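You operate a simulated robot arm through the tools that you are given. There is no shell and no other tool. Be economical: measure what you need, move in short steps, check, and stop when the job is done.

The job below is to be done with a simulated robot arm. You get a single attempt, and the scene is never put back.

JOB
Put the green wax ring from the top of the side table on the card there and the yellow wax ring on top of the green wiper. Pull the left drawer of the packing table open. Any order will do.
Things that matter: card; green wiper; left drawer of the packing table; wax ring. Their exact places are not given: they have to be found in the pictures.

Only the result counts: the job must be done as asked and must still hold three seconds after the hand-in. Knocking over, shifting, dropping, spilling or breaking anything else fails it.

ROBOT AND FRAMES
A 7-joint arm with a three-finger gripper on a trunk, on a base that drives. Base frame: it is fixed to the floor where the robot stands at the start and does not move with it; the origin is under the middle of the robot, x ahead of it, y to its left, z up; the surface under the hand at the start is at about z = 800. Readings come in mm, rad, newtons and seconds.
With the tool pointing down near the work surface it reaches from about 100 to 900 mm from the robot's upright axis, wherever it stands. Its first joint turns from -2.897 to 2.897 rad. Places, roughly: card [1250, 500, 750]; left drawer of the packing table [-1200, -1300, 700]. Payload 2.69 kg.
Tool frame: the origin (TCP) lies between the finger pads and is the grasp point; the fingertips stand 29 mm ahead of it; z points along the fingers, y is the line along which they close. The gripper opens to 120 mm. The gripper's body begins 78 mm behind the TCP.
Orientation is told as [roll, pitch, yaw] about the base's x, y, z axes, in that order, counted from this pose: with the fingers straight down and closing along the base's y, the tool's x points along the base's -x, its y along +y and its z along -z.

CONTROLS
- The arm moves only by the tool arm_command. Its argument "deltas" is a list of rows, each an object (a shift or turn left out is 0, a gripper value left out holds the last) with "turn": the turn, a rotation vector about the tool's x, y, z in rad, a list of three; "offset": the shift along the tool's x, y, z in m, a list of three; "hand": the closure in counts, from 0 (fully open) to 255 (shut). In form: [{"turn": [ax, ay, az], "offset": [dx, dy, dz], "hand": hand}, ...]. A call has 1 to 12 rows; each row is the pose to reach, as a shift and turn from the pose commanded when the call began, along the tool's axes at that moment. Each row takes 0.2 s and may step no farther than 50 mm and 0.15 rad from the row before; otherwise, or with a gripper value out of range, the whole call is refused. Where a pose cannot be reached the arm comes as near as it can. A force on the tool above 40 N (or 10 N above the force at the start of the call, whichever is more), or a blocked arm, ends the call early, and 0.2 s more pass. Each finger halts on what it meets, pressing with about 29 N; the grip force reading is that of the motor and also rises with nothing between the fingers. The clock runs only during rows and for 0.2 s after the last one: add rows that repeat a pose to give the fingers time. It gives the time, the measured TCP pose, the force on the tool (base axes), the opening and the grip force at its end, in the units of the frame above (readings bear some noise), with the torque about the TCP (base axes, N m) and any sound that the robot's microphone picked up, and new pictures: "pictures" is both (left out), scene, wrist or none.
- Cameras (640 x 400 px; columns grow to the right, rows downward): "scene" is now at [246, 19.9, 1185.2]; the picture's right is [0.21, -0.98, 0.00], its down [-0.42, -0.09, -0.90] and it looks along [0.88, 0.19, -0.43] (base axes); focal length 272 px, centre (320, 200). "wrist" rides on the gripper at [63, 0, -104] in the tool frame; the picture's right is [0.00, 1.00, 0.00], its down [-0.83, 0.00, -0.56] and it looks along [-0.56, 0.00, 0.83] (tool axes); focal length 275 px, centre (320, 200).
- slide_trunk(by): slides the trunk up (or, below 0, down) by that many mm; the arm and the scene camera ride with it, the base frame stays. It gives what a move gives, with no picture.
- roll_base(legs): drives the robot by 1 to 6 legs, each [ahead, left, turn to the left] in mm, mm and rad, along the robot's own axes; the way and the turn of a leg run together, so that a leg with both is an arc; at most 1500 mm and 3.142 rad a leg. The arm and the cameras ride along, it lands a little off, and it stops where it bumps. It gives what a move gives, and a new picture of the scene camera.
- aim_head(pan, tilt): turns the head with the scene camera to pan (to the left, within 1.501 rad either way) and tilt (down, from -0.506 to 1.204), counted from straight ahead of the robot. It gives what a move gives, and a new picture of the scene camera.
- locate(camera, pixels): there is no depth. For up to 12 entries [column, row, z] of the newest picture of that camera ("zoom" is the newest enlarged one), the place [x, y] in the base frame at which the ray of that pixel passes the height z, good to about 2 mm. It takes no simulated time.
- zoom(camera, box): a new picture of the part [left, top, right, bottom] of that camera's present view, enlarged. It takes no simulated time.
- sign_off(): hands the job in; it is judged then, once.

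Go step by step. Measure first, check grasps and placings, and put right what went wrong. The budget is 110 turns and 260 pictures, counting those below and the enlarged ones. Unless the task says otherwise, let go and move clear before handing in, and close with one line.

The tools are called after ">>>" as name(argument=value, ...) on one line, values as JSON. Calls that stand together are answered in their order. arm_command: Moves the arm, as the interface text tells. Its arguments: {"type":"object","properties":{"deltas":{"type":"array"},"pictures":{"type":"string","enum":["both","scene","wrist","none"]}},"required":["deltas"]} The other tools are called the same way: slide_trunk (by) slides the trunk up or down; roll_base (legs) drives the base; aim_head (pan, tilt) turns the head that bears the scene camera; locate (camera, pixels) gives the place at which the rays of pixels pass given heights; zoom (camera, box) takes an enlarged picture of a part of a camera's view; sign_off () hands the job in.

At the start:

```text
time_s: 0.0
eef_pos: [573.0, 29.7, 995.7]
orientation: [-0.001, 0.0, 0.0]
contact_force: [-0.2, 0.0, -0.5]
wrist_torque: [-0.02, 0.01, 0.02]
width: 120.2
gripper_force: 0.0
trunk travel left (down, up): [-418.0, 195.0]
robot x, y, heading: [-1.8, -2.7, 0.005]
head pan, tilt: [0.213, 0.44]
```

scene: 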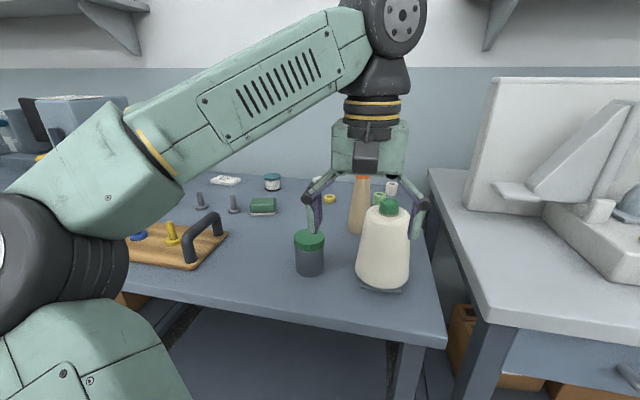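
wrist: 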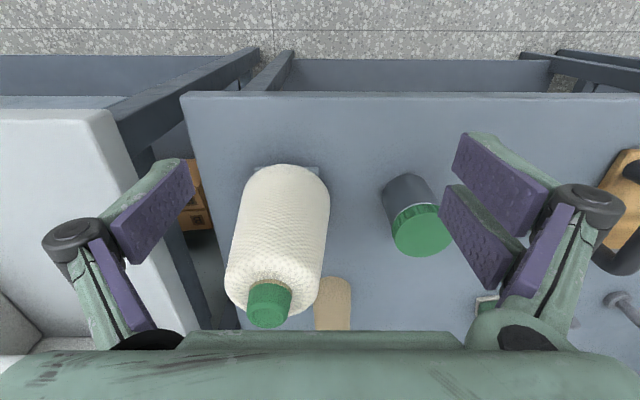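

The scene shows a table ahead with a yellow ring near (330,198), a green block near (262,206), and green/white rings near (385,195). I'll zoom in on these.

>>> zoom(camera="scene", box=[180, 150, 440, 300])

>>> zoom(camera="scene", box=[290, 165, 430, 250])

>>> aim_head(pan=0.6, tilt=0.5)

```text
2.46 times, centred on (310, 225) of scene
```

zoom: 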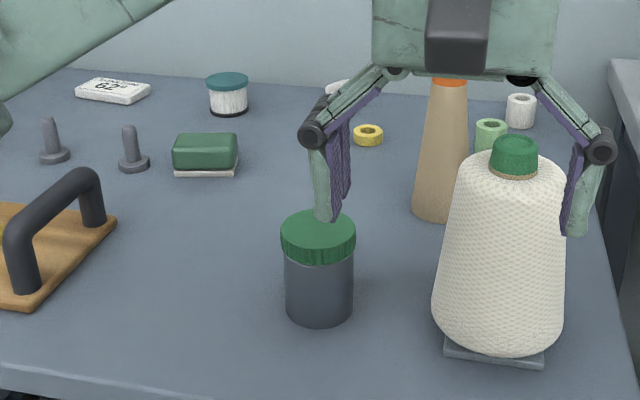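

```text
4.57 times, centred on (360, 208) of scene
```

zoom: 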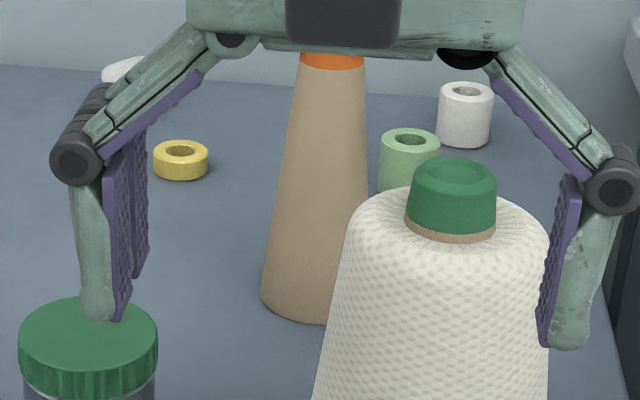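

```text
time_s: 0.9
eef_pos: [572.7, 29.6, 995.8]
orientation: [0.001, 0.001, -0.002]
contact_force: [-1.0, 0.0, 0.0]
wrist_torque: [0.02, 0.01, 0.02]
width: 120.0
gripper_force: 0.1
trunk travel left (down, up): [-418.0, 195.0]
robot x, y, heading: [-4.2, 0.3, 0.001]
head pan, tilt: [0.6, 0.499]
```

scene: 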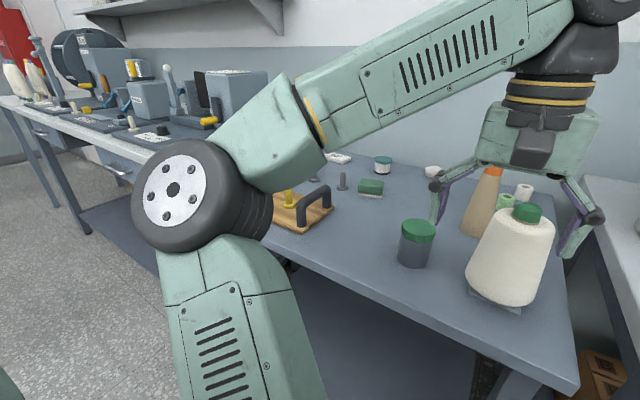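

The arm hides much of the table, and I haven't seen a clear card yet. I'll raise the trunk for a better view and look around.

>>> slide_trunk(by=190)

>>> aim_head(pan=0.35, tilt=0.6)

>>> zoom(camera="scene", box=[150, 100, 450, 290])

>>> aim_head(pan=-0.6, tilt=0.5)

>>> aim_head(pan=-1.5, tilt=0.4)

```text
time_s: 2.9
eef_pos: [572.3, 29.9, 1185.9]
orientation: [0.001, 0.002, -0.001]
contact_force: [0.1, 0.0, -0.1]
wrist_torque: [0.0, 0.03, 0.01]
width: 119.9
gripper_force: 0.0
trunk travel left (down, up): [-608.0, 5.0]
robot x, y, heading: [3.4, -0.6, -0.002]
head pan, tilt: [0.6, 0.499]
```

```text
time_s: 3.7
eef_pos: [573.9, 30.8, 1185.6]
orientation: [0.0, 0.001, 0.001]
contact_force: [0.7, 0.5, -0.4]
wrist_torque: [0.02, 0.01, 0.01]
width: 120.0
gripper_force: 0.0
trunk travel left (down, up): [-608.0, 5.0]
robot x, y, heading: [-2.4, 3.3, 0.002]
head pan, tilt: [0.351, 0.6]
```

scene: 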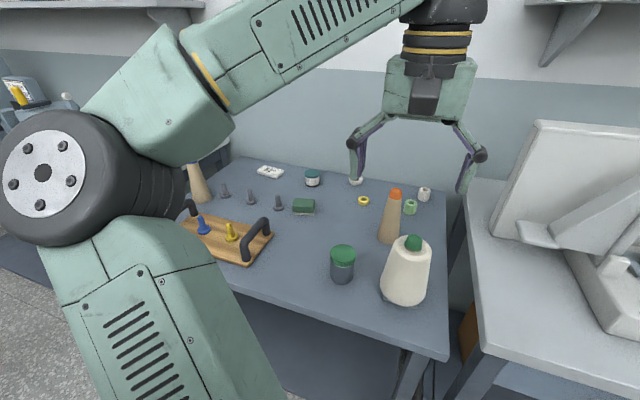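

```text
2.11 times, centred on (300, 195) of scene
```

zoom: 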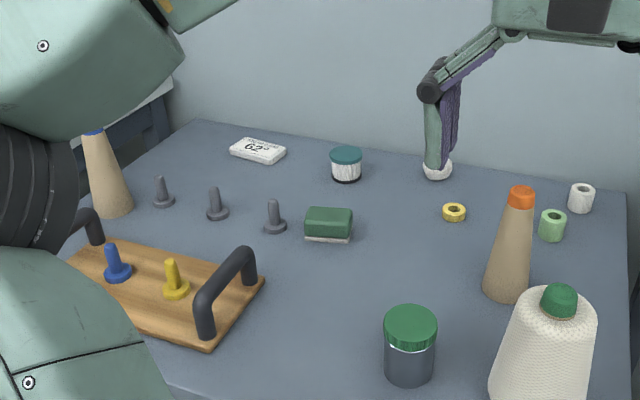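

```text
time_s: 4.9
eef_pos: [573.7, 30.6, 1185.6]
orientation: [-0.001, -0.001, 0.0]
contact_force: [0.4, 0.5, -0.8]
wrist_torque: [0.0, 0.0, -0.04]
width: 120.0
gripper_force: 0.0
trunk travel left (down, up): [-608.0, 5.0]
robot x, y, heading: [-1.7, -0.7, 0.002]
head pan, tilt: [-0.6, 0.499]
```

scene: 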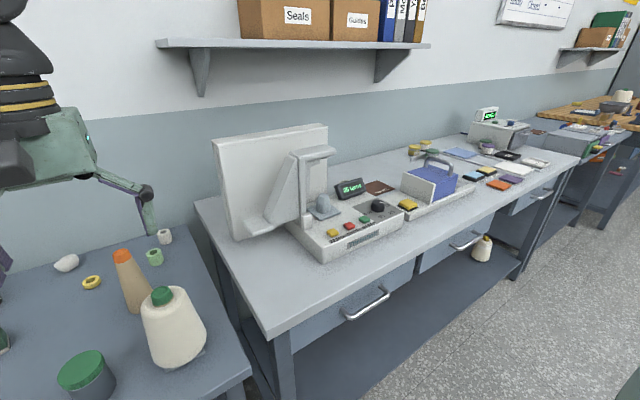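

```text
time_s: 6.1
eef_pos: [572.9, 30.2, 1186.3]
orientation: [0.0, 0.001, 0.001]
contact_force: [-0.2, -0.3, 0.1]
wrist_torque: [-0.01, 0.0, 0.02]
width: 120.1
gripper_force: 0.0
trunk travel left (down, up): [-608.0, 5.0]
robot x, y, heading: [0.9, 1.4, -0.002]
head pan, tilt: [-1.499, 0.4]
```

scene: 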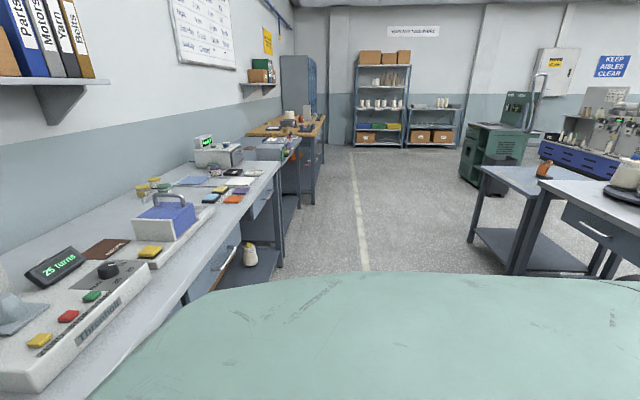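

The "62" card sits at zoom (258,152), the green wiper at (328,224), the yellow ring at (454,212) and the green ring at (552,226). I'll locate them and look closer at the card.

>>> locate(camera="zoom", pixels=[[258, 158, 750], [328, 240, 750], [454, 218, 750], [552, 240, 750], [454, 218, 800], [205, 120, 750], [205, 120, 800], [258, 158, 800]])

>>> aim_head(pan=0.4, tilt=0.55)

>>> zoom(camera="scene", box=[240, 130, 360, 205])

```text
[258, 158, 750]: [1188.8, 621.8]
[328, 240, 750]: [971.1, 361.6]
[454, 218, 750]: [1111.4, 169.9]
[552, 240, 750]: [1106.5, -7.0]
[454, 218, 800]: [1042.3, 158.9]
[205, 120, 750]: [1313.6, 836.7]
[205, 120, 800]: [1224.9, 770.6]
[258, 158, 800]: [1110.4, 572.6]
```

```text
time_s: 8.0
eef_pos: [572.6, 31.1, 1187.4]
orientation: [-0.001, 0.0, -0.001]
contact_force: [-0.3, -0.1, -0.2]
wrist_torque: [0.0, -0.01, 0.02]
width: 119.9
gripper_force: 0.0
trunk travel left (down, up): [-608.0, 5.0]
robot x, y, heading: [0.7, -0.6, -0.0]
head pan, tilt: [0.4, 0.55]
```

scene: 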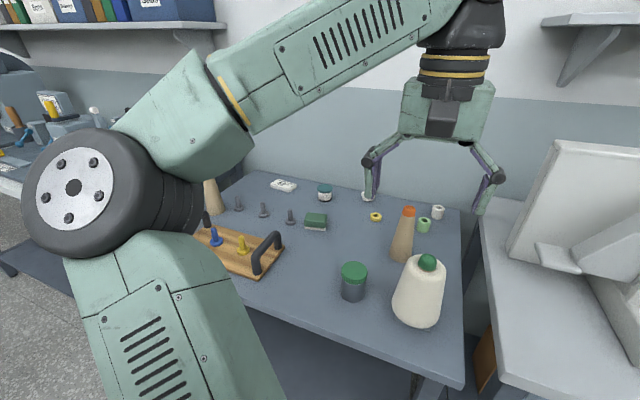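

```text
5.33 times, centred on (300, 168) of scene
```

zoom: 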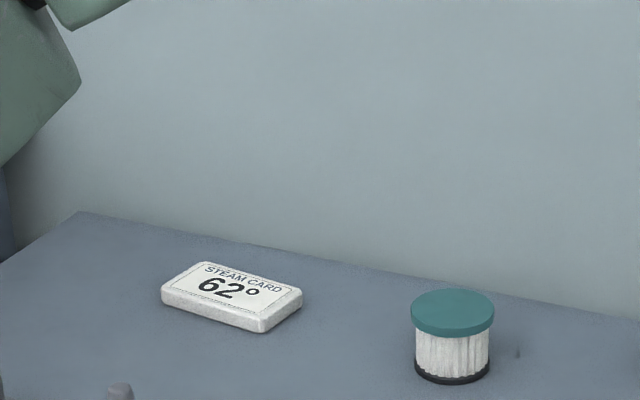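

The card reads "STEAM CARD". Two-view triangulation puts the tabletop near z≈785. I'll locate the table edges and objects before driving closer.

>>> locate(camera="scene", pixels=[[350, 341, 785], [463, 388, 785], [262, 302, 785], [462, 210, 785], [436, 214, 785], [424, 231, 785], [375, 219, 785], [316, 229, 785], [282, 190, 785], [417, 325, 785], [352, 298, 785], [400, 260, 785]])

>>> aim_head(pan=0.3, tilt=1.1)

```text
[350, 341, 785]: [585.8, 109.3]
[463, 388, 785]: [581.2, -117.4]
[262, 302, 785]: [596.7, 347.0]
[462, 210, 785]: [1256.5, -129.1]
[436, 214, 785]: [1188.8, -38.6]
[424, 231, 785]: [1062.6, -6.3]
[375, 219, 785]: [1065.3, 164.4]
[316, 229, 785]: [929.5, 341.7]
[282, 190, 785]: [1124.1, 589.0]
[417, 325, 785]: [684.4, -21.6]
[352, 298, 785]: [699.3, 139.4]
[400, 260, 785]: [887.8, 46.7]
```

```text
time_s: 9.0
eef_pos: [574.0, 29.8, 1186.0]
orientation: [0.0, 0.001, 0.0]
contact_force: [0.5, 0.1, 0.7]
wrist_torque: [0.01, 0.02, 0.0]
width: 120.1
gripper_force: 0.2
trunk travel left (down, up): [-608.0, 5.0]
robot x, y, heading: [1.3, -0.7, 0.004]
head pan, tilt: [0.3, 1.1]
```

scene: 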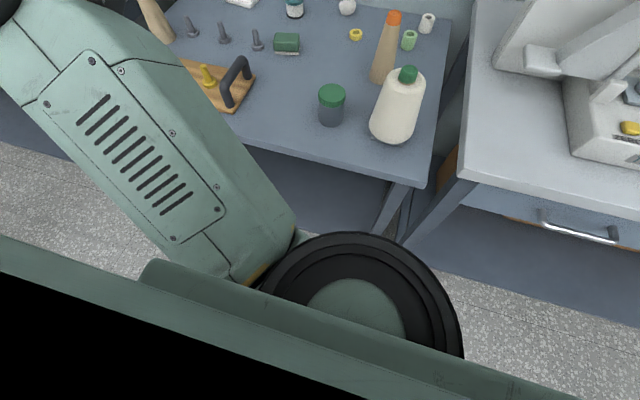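

The table's front edge is at x≈585, and the card is about 1270 mm away, so I must move closer. I'll drive 270 ahead and 380 left, with the hand kept high.

>>> roll_base(legs=[[0, 380, 0], [230, 0, 0]])

>>> aim_head(pan=0.0, tilt=0.8)

```text
time_s: 13.8
eef_pos: [801.4, 417.8, 1185.5]
orientation: [0.0, 0.001, 0.018]
contact_force: [-0.4, -0.3, 0.2]
wrist_torque: [0.01, 0.02, -0.04]
width: 120.1
gripper_force: 0.1
trunk travel left (down, up): [-608.0, 5.0]
robot x, y, heading: [230.2, 376.1, 0.019]
head pan, tilt: [0.3, 1.1]
```

scene: 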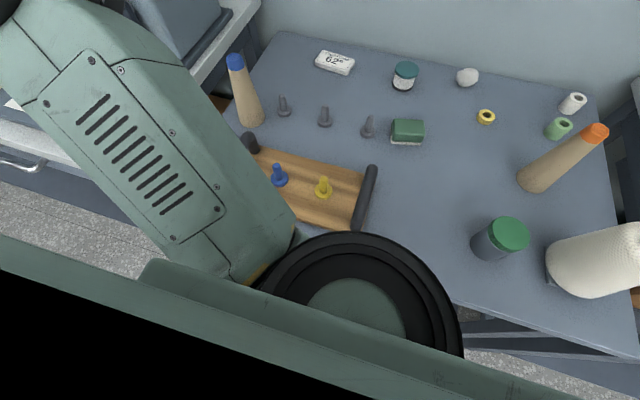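

```text
time_s: 14.6
eef_pos: [801.9, 418.0, 1185.8]
orientation: [-0.001, -0.001, 0.017]
contact_force: [0.4, 0.0, -0.3]
wrist_torque: [-0.01, 0.01, -0.01]
width: 120.0
gripper_force: 0.1
trunk travel left (down, up): [-608.0, 5.0]
robot x, y, heading: [226.1, 378.7, 0.018]
head pan, tilt: [0.0, 0.799]
```

scene: 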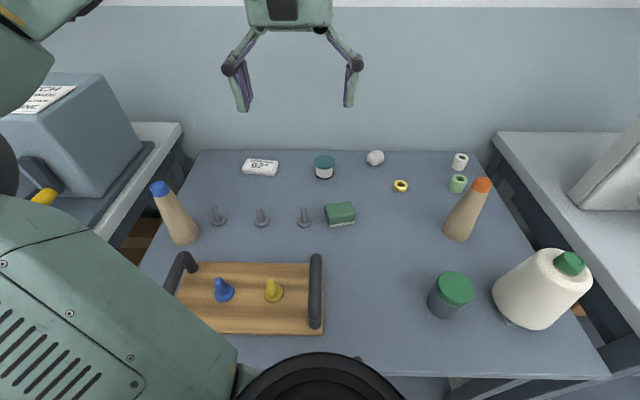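

Excellent clear view. I'll locate the objects at a few heights and zoom in on them.

>>> locate(camera="scene", pixels=[[260, 172, 785], [401, 190, 785], [458, 190, 785], [340, 222, 785], [459, 169, 785], [459, 235, 785], [375, 162, 785], [324, 177, 785], [304, 225, 785]])

>>> zoom(camera="scene", box=[370, 140, 500, 220])

>>> zoom(camera="scene", box=[230, 145, 360, 230])

```text
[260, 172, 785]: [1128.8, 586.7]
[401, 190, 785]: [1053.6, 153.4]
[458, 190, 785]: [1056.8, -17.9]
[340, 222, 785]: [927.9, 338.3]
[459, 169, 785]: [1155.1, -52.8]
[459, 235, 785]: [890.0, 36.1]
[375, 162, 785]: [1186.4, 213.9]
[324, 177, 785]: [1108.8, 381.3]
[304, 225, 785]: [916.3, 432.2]
```

```text
4.92 times, centred on (435, 180) of scene
```

zoom: 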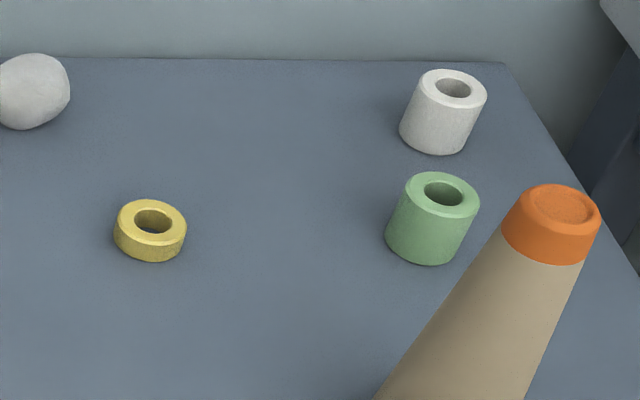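

```text
4.71 times, centred on (295, 188) of scene
```

zoom: 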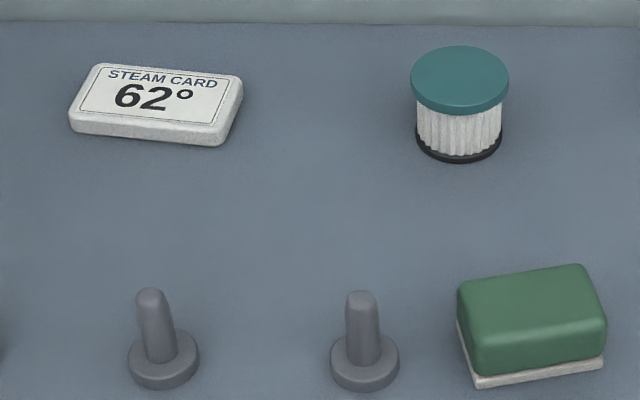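

Everything on this table is found. Green ring and card would be ~920 mm away, so I'll edge 45 mm further in and square the heading.

>>> roll_base(legs=[[45, -22, -0.018]])

>>> slide_trunk(by=-100)

```text
time_s: 15.5
eef_pos: [848.4, 387.1, 1184.5]
orientation: [0.0, 0.0, 0.003]
contact_force: [1.4, 0.3, -0.8]
wrist_torque: [0.04, 0.04, 0.01]
width: 120.0
gripper_force: 0.0
trunk travel left (down, up): [-608.0, 5.0]
robot x, y, heading: [275.3, 357.1, 0.003]
head pan, tilt: [0.0, 0.799]
```

scene: 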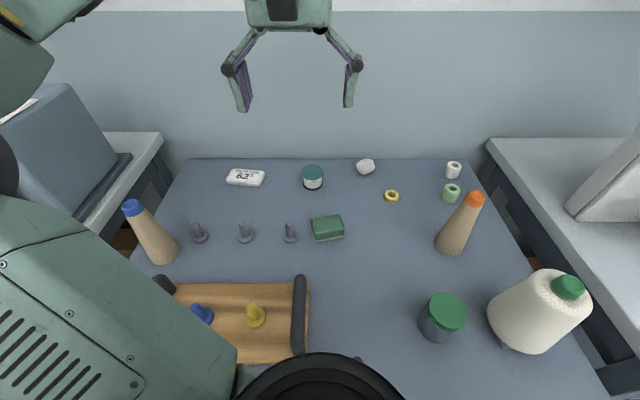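

```text
time_s: 16.8
eef_pos: [847.9, 388.0, 1086.2]
orientation: [0.001, -0.001, 0.001]
contact_force: [-0.2, 0.1, -0.1]
wrist_torque: [0.01, 0.02, -0.03]
width: 120.0
gripper_force: 0.0
trunk travel left (down, up): [-508.0, 105.0]
robot x, y, heading: [274.9, 357.3, 0.007]
head pan, tilt: [0.0, 0.799]
```

Now I'll move the hand over toward the yellow ring (~(1055,155)), staying high.

>>> arm_command(deltas=[{"offset": [-0.03, -0.033, 0]}, {"offset": [-0.06, -0.067, 0]}, {"offset": [-0.09, -0.1, 0]}, {"offset": [-0.12, -0.133, 0]}, {"offset": [-0.15, -0.167, 0]}, {"offset": [-0.18, -0.2, 0]}, {"offset": [-0.207, -0.233, 0]}, {"offset": [-0.207, -0.233, 0.04]}, {"offset": [-0.207, -0.233, 0.07]}, {"offset": [-0.207, -0.233, 0.07]}])

```text
time_s: 19.0
eef_pos: [1059.6, 157.0, 1015.1]
orientation: [0.001, -0.001, 0.002]
contact_force: [-0.4, -0.7, -0.2]
wrist_torque: [0.03, -0.01, -0.02]
width: 120.0
gripper_force: 0.1
out of reach, approached as far as the arm can: row 2, 3, 4, 5, 6, 7
trunk travel left (down, up): [-508.0, 105.0]
robot x, y, heading: [278.8, 358.6, -0.004]
head pan, tilt: [0.0, 0.799]
```

scene: 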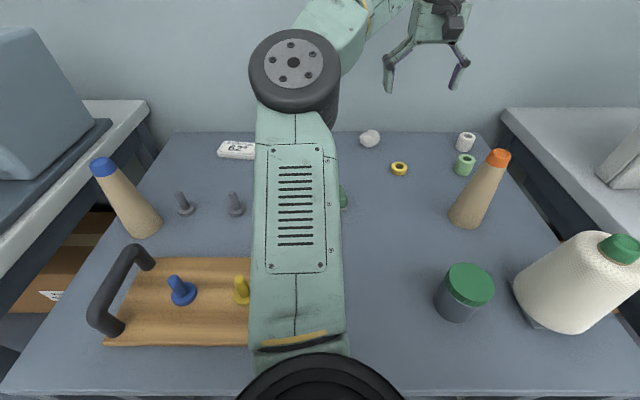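
wrist: 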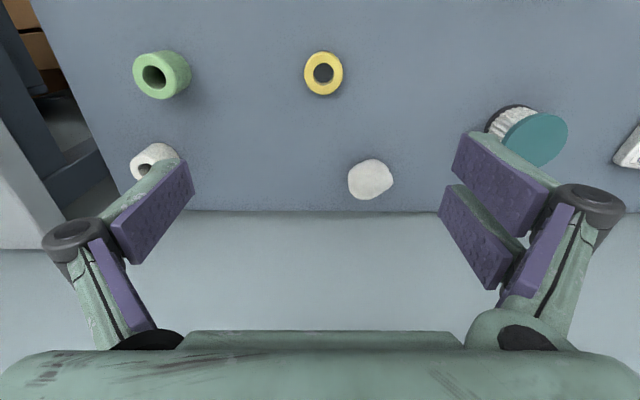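

The yellow ring is at wrist (323,73) and the green one at (161,75). I'll record rays here, then lower 100 mm to triangulate.

>>> locate(camera="wrist", pixels=[[324, 73, 785], [324, 73, 805], [162, 75, 785], [162, 75, 845]])

>>> arm_command(deltas=[{"offset": [0, 0, 0.04]}, {"offset": [0, 0, 0.08]}, {"offset": [0, 0, 0.11]}, {"offset": [0, 0, 0.11]}], pictures="wrist")

>>> zoom(camera="wrist", box=[220, 0, 420, 125])

```text
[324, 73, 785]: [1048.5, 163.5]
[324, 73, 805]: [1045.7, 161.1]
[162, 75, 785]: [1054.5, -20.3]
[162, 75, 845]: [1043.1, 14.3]
```

```text
time_s: 20.0
eef_pos: [1058.2, 156.3, 904.8]
orientation: [0.001, -0.001, 0.001]
contact_force: [0.3, 0.3, 0.4]
wrist_torque: [0.01, -0.02, -0.02]
width: 120.1
gripper_force: 0.0
trunk travel left (down, up): [-508.0, 105.0]
robot x, y, heading: [276.6, 358.2, 0.004]
head pan, tilt: [0.0, 0.799]
```

wrist: 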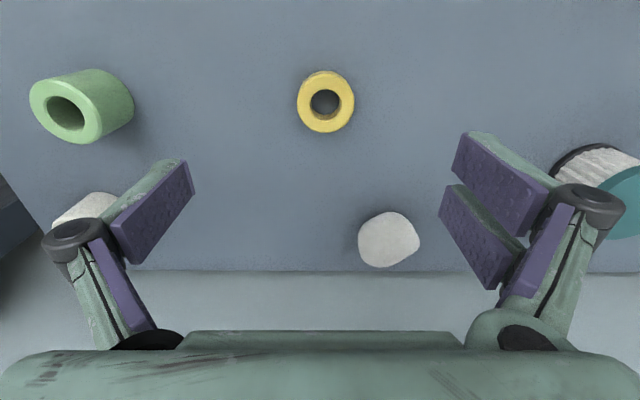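

```text
3.20 times, centred on (320, 62) of wrist
```

zoom: 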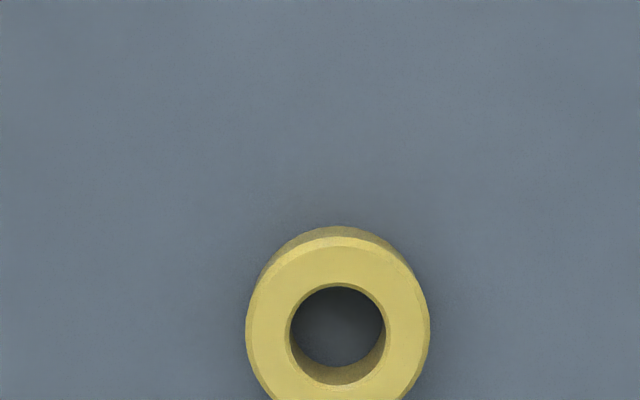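

>>> locate(camera="wrist", pixels=[[325, 103, 785], [325, 103, 795], [325, 103, 805], [298, 103, 800], [354, 103, 800], [66, 112, 785], [66, 112, 815], [66, 112, 845], [36, 110, 830], [101, 110, 830], [320, 271, 785], [320, 271, 800]])

```text
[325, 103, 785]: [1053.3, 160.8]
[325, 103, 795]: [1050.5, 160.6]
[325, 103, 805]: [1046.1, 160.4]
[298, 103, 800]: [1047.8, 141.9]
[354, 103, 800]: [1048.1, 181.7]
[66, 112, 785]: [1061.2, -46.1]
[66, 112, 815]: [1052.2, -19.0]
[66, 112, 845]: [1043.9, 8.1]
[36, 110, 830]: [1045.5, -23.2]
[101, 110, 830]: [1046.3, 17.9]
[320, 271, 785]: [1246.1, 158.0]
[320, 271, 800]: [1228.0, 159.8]
```

>>> zoom(camera="scene", box=[360, 120, 520, 220])

```text
4.00 times, centred on (440, 170) of scene
```

zoom: 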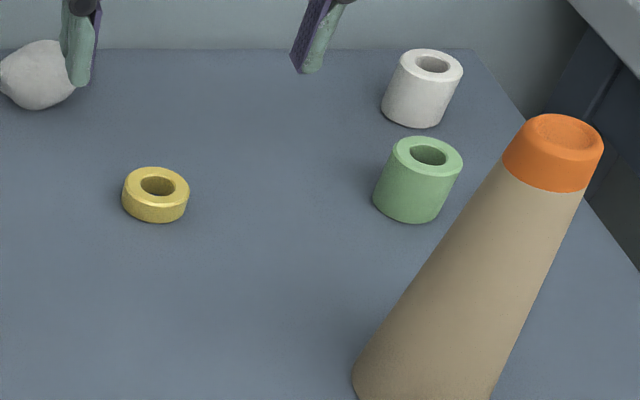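

>>> locate(camera="zoom", pixels=[[157, 185, 785], [157, 185, 795], [157, 185, 805], [155, 222, 780], [155, 222, 790], [428, 155, 815], [428, 155, 825], [428, 155, 835], [428, 155, 845], [408, 222, 785]])

```text
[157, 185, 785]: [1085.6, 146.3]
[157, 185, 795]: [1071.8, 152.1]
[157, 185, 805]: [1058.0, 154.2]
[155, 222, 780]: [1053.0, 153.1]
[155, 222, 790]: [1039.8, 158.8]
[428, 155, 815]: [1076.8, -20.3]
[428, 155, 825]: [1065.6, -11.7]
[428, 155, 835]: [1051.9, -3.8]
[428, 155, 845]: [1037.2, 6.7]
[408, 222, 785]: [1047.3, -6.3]
```

Consistent solution: tabletop z≈800, yellow ring centre (1046,160), top ≈813, and green ring centre (1046,1), top ≈838. I'll descend over the yellow ring and close.

>>> arm_command(deltas=[{"offset": [0.012, 0.004, 0.02]}, {"offset": [0.012, 0.004, 0.05]}, {"offset": [0.012, 0.004, 0.065]}, {"offset": [0.012, 0.004, 0.072]}, {"offset": [0.012, 0.004, 0.072]}], pictures="both")

>>> zoom(camera="scene", box=[340, 90, 500, 190])

```text
time_s: 21.2
eef_pos: [1044.0, 157.6, 833.0]
orientation: [-0.002, 0.0, 0.002]
contact_force: [0.6, -1.2, 0.7]
wrist_torque: [0.0, -0.02, -0.01]
width: 120.1
gripper_force: 0.0
trunk travel left (down, up): [-508.0, 105.0]
robot x, y, heading: [274.6, 353.7, 0.002]
head pan, tilt: [0.0, 0.799]
```

scene: 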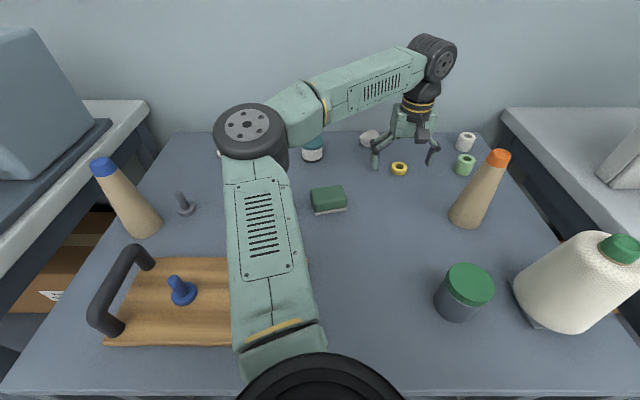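
wrist: 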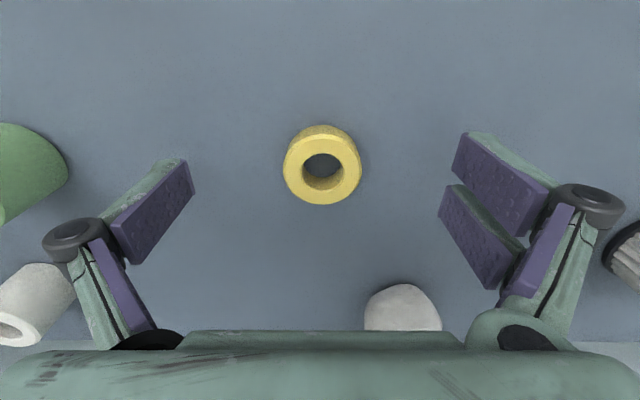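

```text
4.00 times, centred on (420, 140) of scene
```

zoom: 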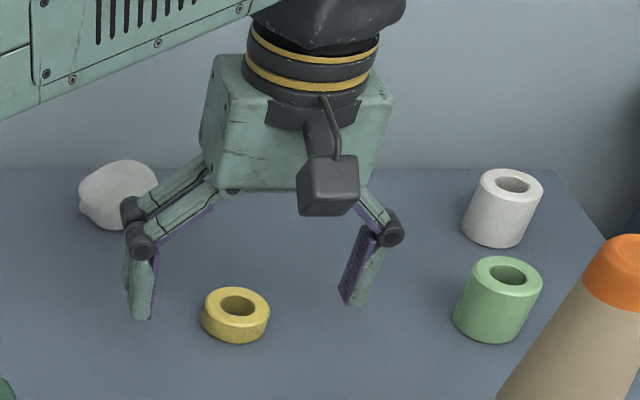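

The ring sits centred between the fingertips at wrist (322,166), as computed. Closing now.

>>> arm_command(deltas=[{"hand": 100}, {"hand": 255}, {"hand": 255}, {"hand": 255}, {"hand": 255}, {"hand": 255}, {"hand": 255}, {"hand": 255}], pictures="wrist")

```text
time_s: 23.0
eef_pos: [1043.7, 160.5, 832.7]
orientation: [-0.001, 0.001, 0.002]
contact_force: [0.3, -0.4, 0.3]
wrist_torque: [-0.04, -0.05, -0.01]
width: 38.1
gripper_force: 28.6
trunk travel left (down, up): [-508.0, 105.0]
robot x, y, heading: [276.5, 359.5, 0.001]
head pan, tilt: [0.0, 0.799]
```

wrist: 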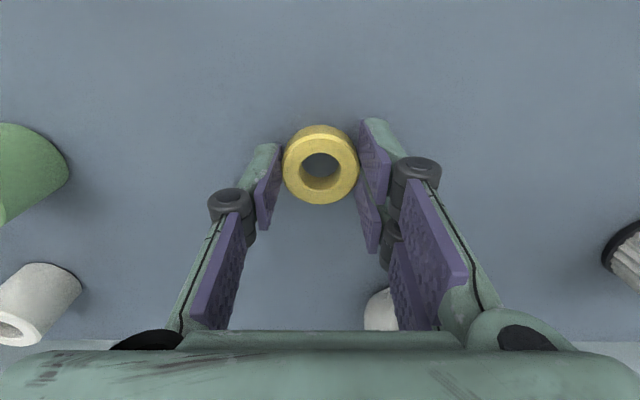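

Yellow ring is held (38 mm). I'll lift it and move above the wiper.

>>> arm_command(deltas=[{"offset": [0, 0, -0.05]}, {"offset": [0, 0, -0.1]}, {"offset": [0, 0, -0.12]}, {"offset": [0.03, 0.045, -0.12]}, {"offset": [0.05, 0.09, -0.12]}, {"offset": [0.07, 0.135, -0.12]}, {"offset": [0.1, 0.17, -0.12]}, {"offset": [0.125, 0.182, -0.12]}, {"offset": [0.125, 0.182, -0.12]}])

>>> zoom(camera="wrist", box=[200, 0, 440, 150])

```text
refused: row 4 steps farther than a row can; nothing moved
```

```text
2.67 times, centred on (320, 75) of wrist
```

zoom: 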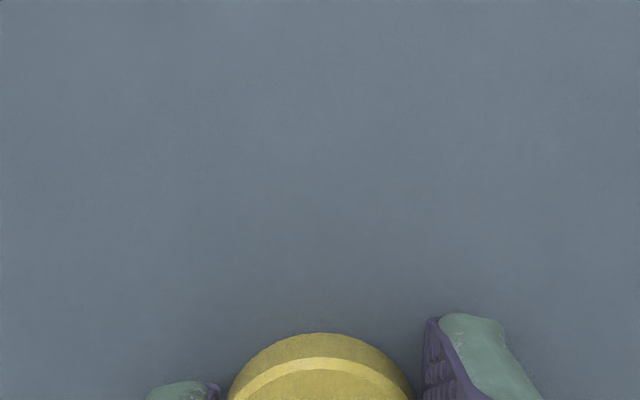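

The step was too big, so I'll use smaller rows.

>>> arm_command(deltas=[{"offset": [0, 0, -0.045]}, {"offset": [0, 0, -0.09]}, {"offset": [0, 0, -0.12]}, {"offset": [0.025, 0.036, -0.12]}, {"offset": [0.05, 0.073, -0.12]}, {"offset": [0.075, 0.109, -0.12]}, {"offset": [0.1, 0.146, -0.12]}, {"offset": [0.125, 0.182, -0.12]}, {"offset": [0.125, 0.182, -0.12]}])

>>> zoom(camera="wrist", box=[200, 0, 440, 150])

```text
time_s: 25.0
eef_pos: [918.0, 341.4, 953.8]
orientation: [-0.001, 0.001, 0.0]
contact_force: [0.2, 0.2, -0.9]
wrist_torque: [-0.04, -0.02, 0.01]
width: 38.1
gripper_force: 28.7
trunk travel left (down, up): [-508.0, 105.0]
robot x, y, heading: [271.1, 358.7, -0.0]
head pan, tilt: [0.0, 0.799]
```

scene: 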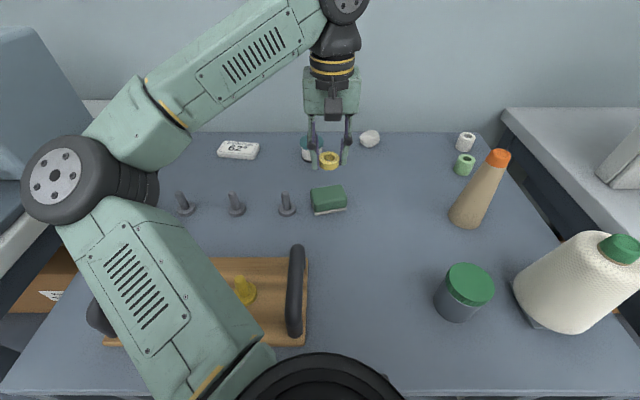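
wrist: 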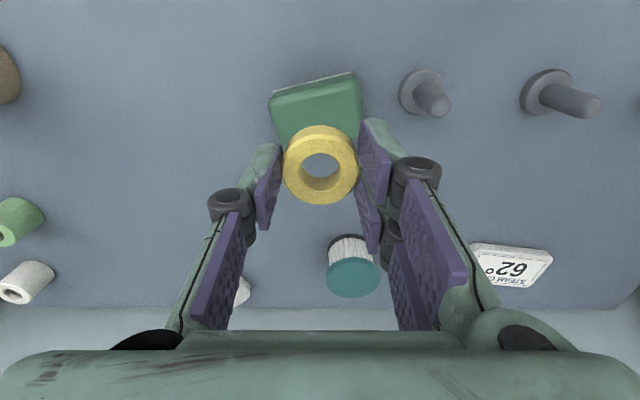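

```text
2.67 times, centred on (320, 75) of wrist
```

zoom: 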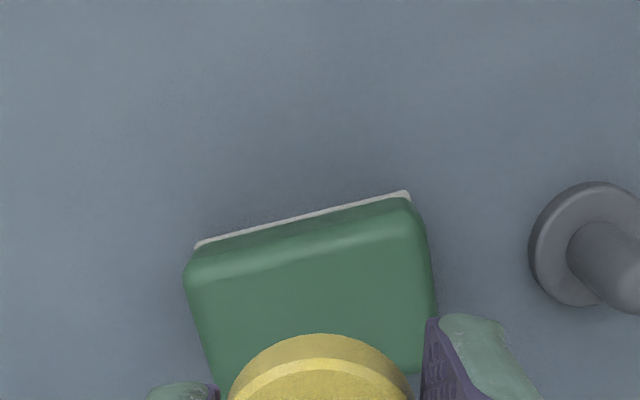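

>>> zoom(camera="scene", box=[288, 170, 368, 220])

```text
8.00 times, centred on (328, 195) of scene
```

zoom: 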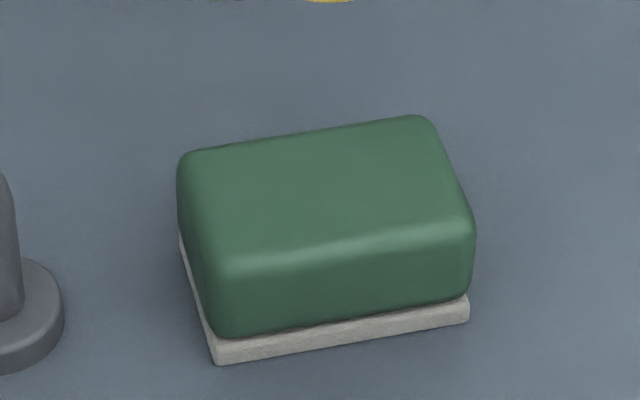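

>>> locate(camera="zoom", pixels=[[216, 364, 800], [468, 321, 800], [179, 240, 803], [186, 155, 830], [425, 118, 830], [225, 262, 830], [468, 228, 830], [326, 192, 825], [326, 192, 830], [326, 192, 835], [326, 192, 840]])

>>> locate(camera="wrist", pixels=[[274, 93, 800], [353, 72, 800], [269, 99, 830], [361, 77, 830], [364, 135, 830]])

```text
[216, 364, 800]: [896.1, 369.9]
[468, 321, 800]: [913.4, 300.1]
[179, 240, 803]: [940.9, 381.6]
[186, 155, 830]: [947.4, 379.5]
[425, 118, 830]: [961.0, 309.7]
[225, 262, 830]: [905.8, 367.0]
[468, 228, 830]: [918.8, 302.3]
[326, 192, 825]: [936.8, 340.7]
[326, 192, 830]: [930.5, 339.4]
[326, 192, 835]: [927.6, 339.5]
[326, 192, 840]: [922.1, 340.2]
```

```text
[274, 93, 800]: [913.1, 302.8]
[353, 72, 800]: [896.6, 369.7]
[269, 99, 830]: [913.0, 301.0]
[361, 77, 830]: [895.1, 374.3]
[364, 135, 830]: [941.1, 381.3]
```

The wiper's base corners agree in both views at z=800, giving a top centre of about (927,341) at z≈835. I'll lower the ring there.

>>> arm_command(deltas=[{"offset": [-0.008, 0, 0.03]}, {"offset": [-0.008, 0, 0.06]}, {"offset": [-0.008, 0, 0.075]}, {"offset": [-0.008, 0, 0.08]}, {"offset": [-0.008, 0, 0.08]}], pictures="scene")

>>> zoom(camera="scene", box=[288, 155, 368, 220])

```text
time_s: 26.2
eef_pos: [925.6, 341.7, 874.5]
orientation: [0.0, -0.001, 0.002]
contact_force: [-0.1, -0.2, -0.4]
wrist_torque: [0.03, -0.02, 0.03]
width: 38.1
gripper_force: 29.1
trunk travel left (down, up): [-508.0, 105.0]
robot x, y, heading: [277.5, 358.3, -0.001]
head pan, tilt: [0.0, 0.799]
```

scene: 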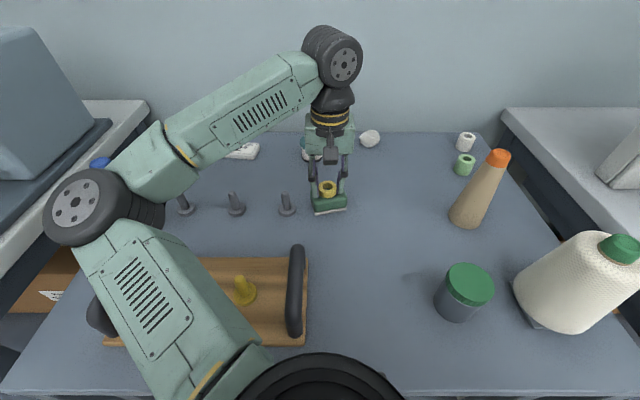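

```text
6.15 times, centred on (328, 188) of scene
```

zoom: 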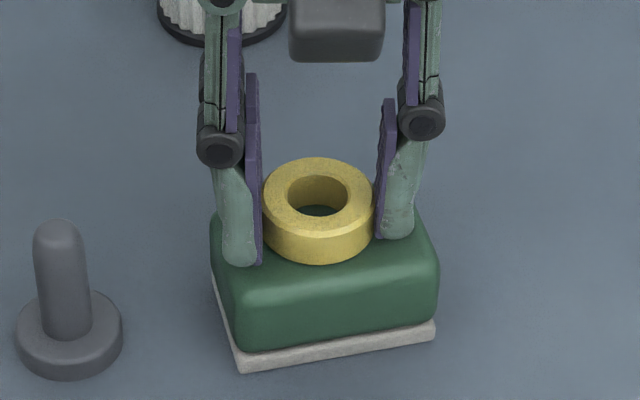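

The ring is just above the wiper. I'll lower it in small steps while watching the force.

>>> arm_command(deltas=[{"offset": [0, 0, 0.003]}, {"offset": [0, 0, 0.005]}, {"offset": [0, 0, 0.005]}], pictures="none")

>>> zoom(camera="scene", box=[288, 155, 368, 220])

```text
time_s: 27.0
eef_pos: [925.6, 343.5, 871.2]
orientation: [-0.002, -0.005, 0.002]
contact_force: [4.3, -0.6, 27.4]
wrist_torque: [-0.09, -0.24, -0.06]
width: 38.2
gripper_force: 28.8
trunk travel left (down, up): [-508.0, 105.0]
robot x, y, heading: [274.4, 358.8, -0.0]
head pan, tilt: [0.0, 0.799]
```

```text
6.15 times, centred on (328, 188) of scene
```

zoom: 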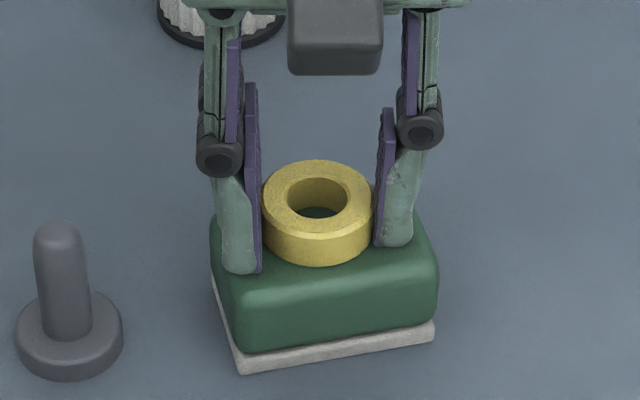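

Contact at z≈871 with 27 N. I'll back off slightly, open, and lift clear.

>>> arm_command(deltas=[{"offset": [0, 0, -0.003]}, {"offset": [0, 0, -0.003], "hand": 120}, {"offset": [0, 0, -0.003], "hand": 120}, {"offset": [0, 0, -0.003], "hand": 90}, {"offset": [0, 0, -0.003], "hand": 90}, {"offset": [0, 0, -0.03], "hand": 90}, {"offset": [0, 0, -0.07], "hand": 60}, {"offset": [0, 0, -0.1], "hand": 0}, {"offset": [0, 0, -0.1], "hand": 0}, {"offset": [0, 0, -0.1], "hand": 0}])

>>> zoom(camera="scene", box=[288, 155, 368, 220])

```text
time_s: 29.2
eef_pos: [925.3, 339.5, 968.9]
orientation: [-0.001, -0.002, 0.001]
contact_force: [-0.6, -0.1, -0.4]
wrist_torque: [0.03, -0.01, -0.01]
width: 119.9
gripper_force: 0.1
trunk travel left (down, up): [-508.0, 105.0]
robot x, y, heading: [274.6, 355.7, 0.003]
head pan, tilt: [0.0, 0.799]
```

scene: 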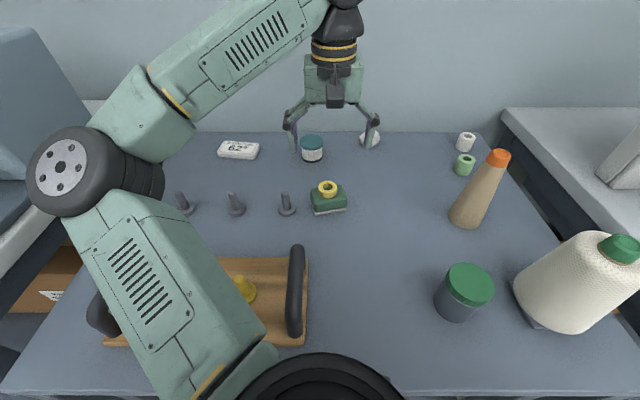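
wrist: 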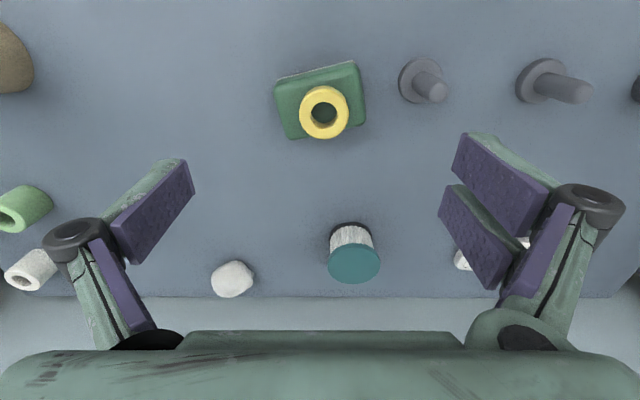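

```text
6.15 times, centred on (328, 188) of scene
```

zoom: 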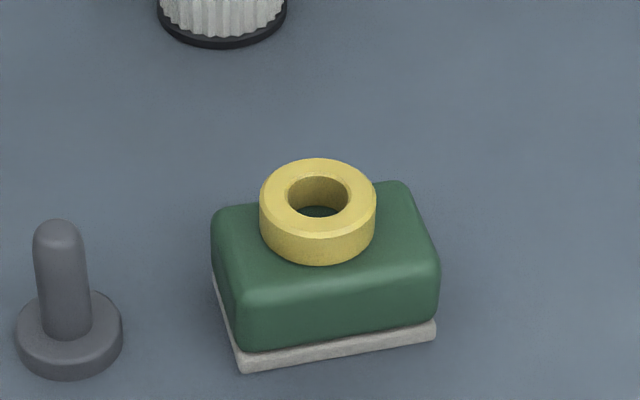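

The yellow ring rests well on the wiper. Next is the green ring at (1046,1), keeping the height.

>>> arm_command(deltas=[{"offset": [-0.025, -0.04, 0]}, {"offset": [-0.05, -0.08, 0]}, {"offset": [-0.07, -0.12, 0]}, {"offset": [-0.09, -0.16, 0]}, {"offset": [-0.11, -0.2, 0]}, {"offset": [-0.121, -0.245, 0]}, {"offset": [-0.121, -0.29, 0]}, {"offset": [-0.121, -0.337, 0]}, {"offset": [-0.121, -0.337, 0]}])

>>> zoom(camera="wrist", box=[220, 40, 420, 165])

```text
time_s: 31.2
eef_pos: [1046.3, 5.2, 968.2]
orientation: [0.001, 0.0, 0.001]
contact_force: [-0.2, -0.1, -1.1]
wrist_torque: [0.0, -0.01, -0.02]
width: 119.9
gripper_force: 0.0
trunk travel left (down, up): [-508.0, 105.0]
robot x, y, heading: [272.8, 357.0, 0.007]
head pan, tilt: [0.0, 0.799]
```

scene: 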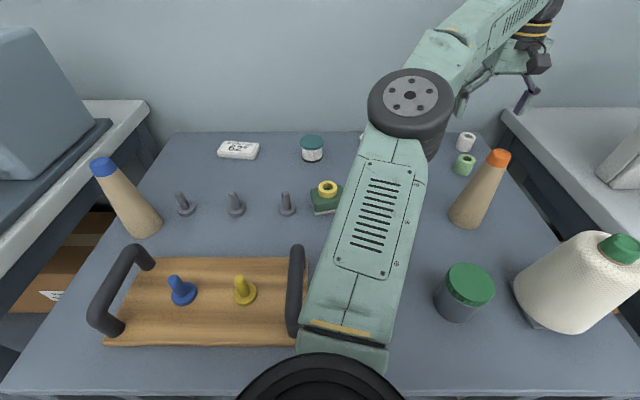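
wrist: 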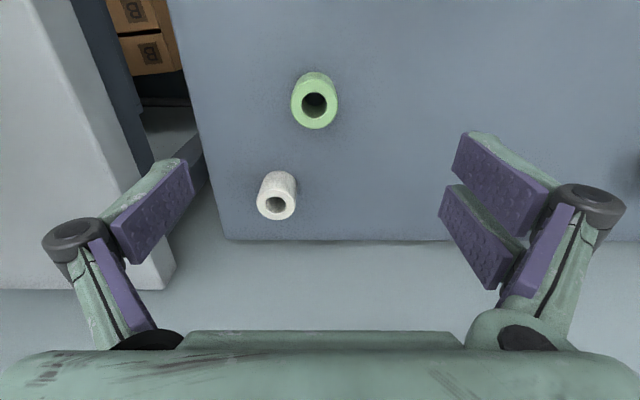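

```text
3.20 times, centred on (320, 102) of wrist
```

zoom: 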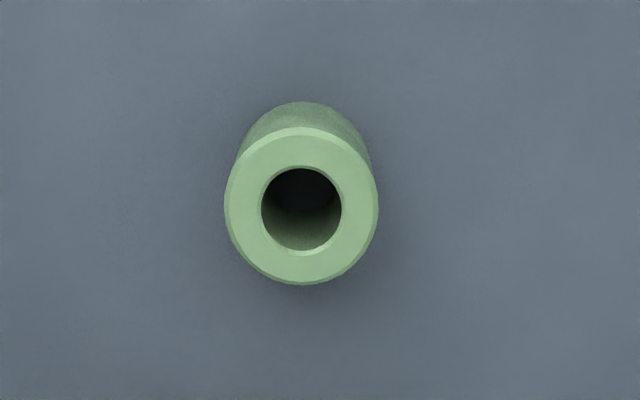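

>>> locate(camera="zoom", pixels=[[302, 207, 838], [302, 207, 830], [224, 207, 838], [379, 207, 838], [302, 284, 838]])

>>> locate(camera="wrist", pixels=[[276, 203, 838], [276, 220, 838]])

```text
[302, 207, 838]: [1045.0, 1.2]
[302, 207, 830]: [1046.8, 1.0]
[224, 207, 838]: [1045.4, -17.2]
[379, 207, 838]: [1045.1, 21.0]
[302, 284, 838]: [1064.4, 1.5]
```

```text
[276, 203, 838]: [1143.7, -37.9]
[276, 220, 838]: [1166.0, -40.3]
```

The green ring is centred at (1045,1.3). I'll descend to TCP z≈834 around it.

>>> arm_command(deltas=[{"offset": [0.001, -0.004, 0.04]}, {"offset": [0.001, -0.004, 0.08]}, {"offset": [0.001, -0.004, 0.115]}, {"offset": [0.001, -0.004, 0.134]}, {"offset": [0.001, -0.004, 0.134]}], pictures="wrist")

```text
time_s: 32.4
eef_pos: [1045.9, 2.2, 834.3]
orientation: [0.0, 0.0, 0.001]
contact_force: [0.0, 0.2, -0.2]
wrist_torque: [0.02, 0.04, 0.0]
width: 120.0
gripper_force: 0.2
trunk travel left (down, up): [-508.0, 105.0]
robot x, y, heading: [276.7, 357.3, 0.0]
head pan, tilt: [0.0, 0.799]
```

wrist: 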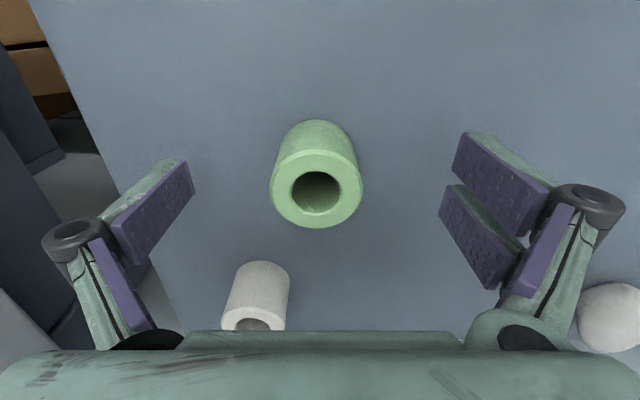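

The green ring is centred at wrist (316,190) and nothing else is between the fingers. Closing.

>>> arm_command(deltas=[{"hand": 100}, {"hand": 255}, {"hand": 255}, {"hand": 255}, {"hand": 255}, {"hand": 255}, {"hand": 255}, {"hand": 255}, {"offset": [0, 0, -0.03]}, {"offset": [0, 0, -0.07]}, {"offset": [0, 0, -0.11]}, {"offset": [0, 0, -0.136]}], pictures="wrist")

```text
time_s: 35.0
eef_pos: [1044.4, 0.9, 970.7]
orientation: [-0.002, 0.0, 0.002]
contact_force: [-0.3, 0.1, -1.0]
wrist_torque: [-0.02, -0.01, 0.02]
width: 38.3
gripper_force: 29.5
trunk travel left (down, up): [-508.0, 105.0]
robot x, y, heading: [274.6, 355.5, 0.005]
head pan, tilt: [0.0, 0.799]
```

wrist: 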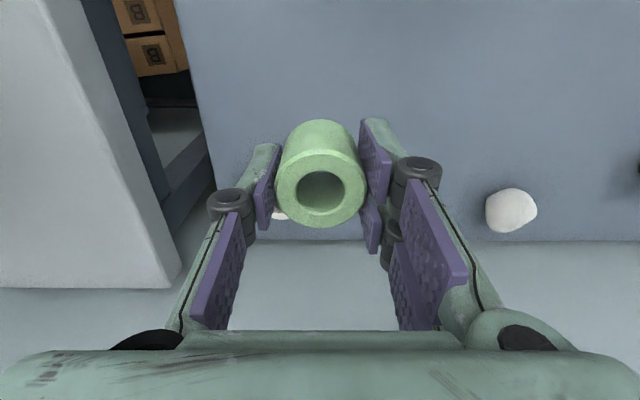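

Green ring is held. I'll measure the card precisely before moving.

>>> zoom(camera="scene", box=[205, 130, 275, 170])

```text
9.14 times, centred on (240, 150) of scene
```

zoom: 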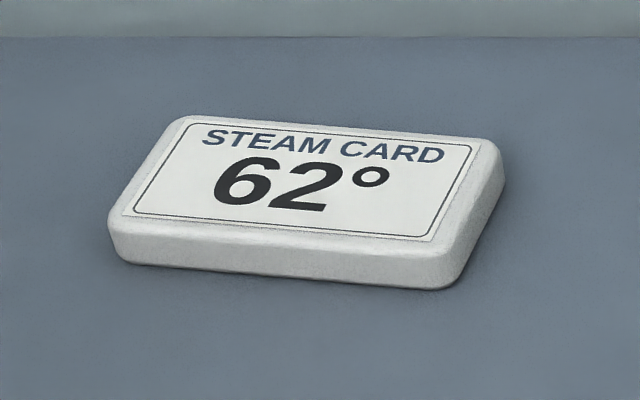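

>>> locate(camera="zoom", pixels=[[308, 185, 815], [308, 185, 810], [135, 222, 815], [445, 242, 815], [185, 120, 815], [480, 140, 815], [118, 260, 800], [455, 288, 800], [502, 195, 803]])

```text
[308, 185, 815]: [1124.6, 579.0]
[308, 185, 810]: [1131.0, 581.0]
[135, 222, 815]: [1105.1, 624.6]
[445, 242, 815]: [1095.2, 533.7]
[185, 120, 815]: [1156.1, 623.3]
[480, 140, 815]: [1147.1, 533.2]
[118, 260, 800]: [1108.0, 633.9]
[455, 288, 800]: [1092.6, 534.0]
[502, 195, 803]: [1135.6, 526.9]
```

The card's centre is ≈(1125,579). I'll carry the ring over at height.

>>> arm_command(deltas=[{"offset": [0.02, 0.045, 0]}, {"offset": [0.02, 0.093, 0]}, {"offset": [0.01, 0.14, 0]}, {"offset": [0, 0.188, 0]}, {"offset": [0, 0.237, 0]}, {"offset": [0, 0.285, 0]}, {"offset": [-0.01, 0.333, 0]}, {"offset": [-0.02, 0.381, 0]}, {"offset": [-0.03, 0.429, 0]}, {"offset": [-0.04, 0.477, 0]}, {"offset": [-0.05, 0.525, 0]}, {"offset": [-0.065, 0.57, 0]}])

```text
time_s: 37.6
eef_pos: [1097.1, 566.5, 958.5]
orientation: [-0.001, -0.003, 0.004]
contact_force: [0.7, -0.3, -0.6]
wrist_torque: [0.0, -0.01, 0.0]
width: 38.4
gripper_force: 28.3
out of reach, approached as far as the arm can: row 12
trunk travel left (down, up): [-508.0, 105.0]
robot x, y, heading: [274.8, 358.0, 0.004]
head pan, tilt: [0.0, 0.799]
```

scene: 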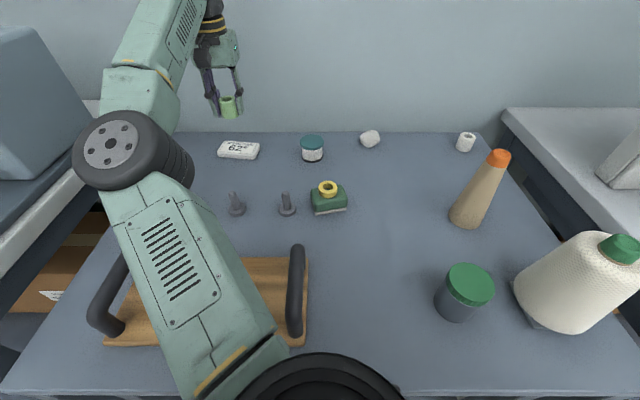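
wrist: 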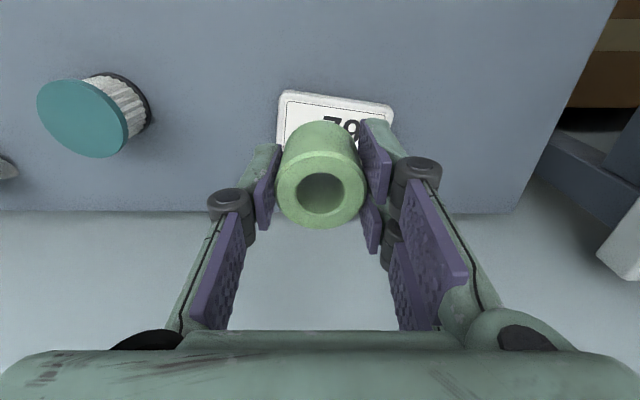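

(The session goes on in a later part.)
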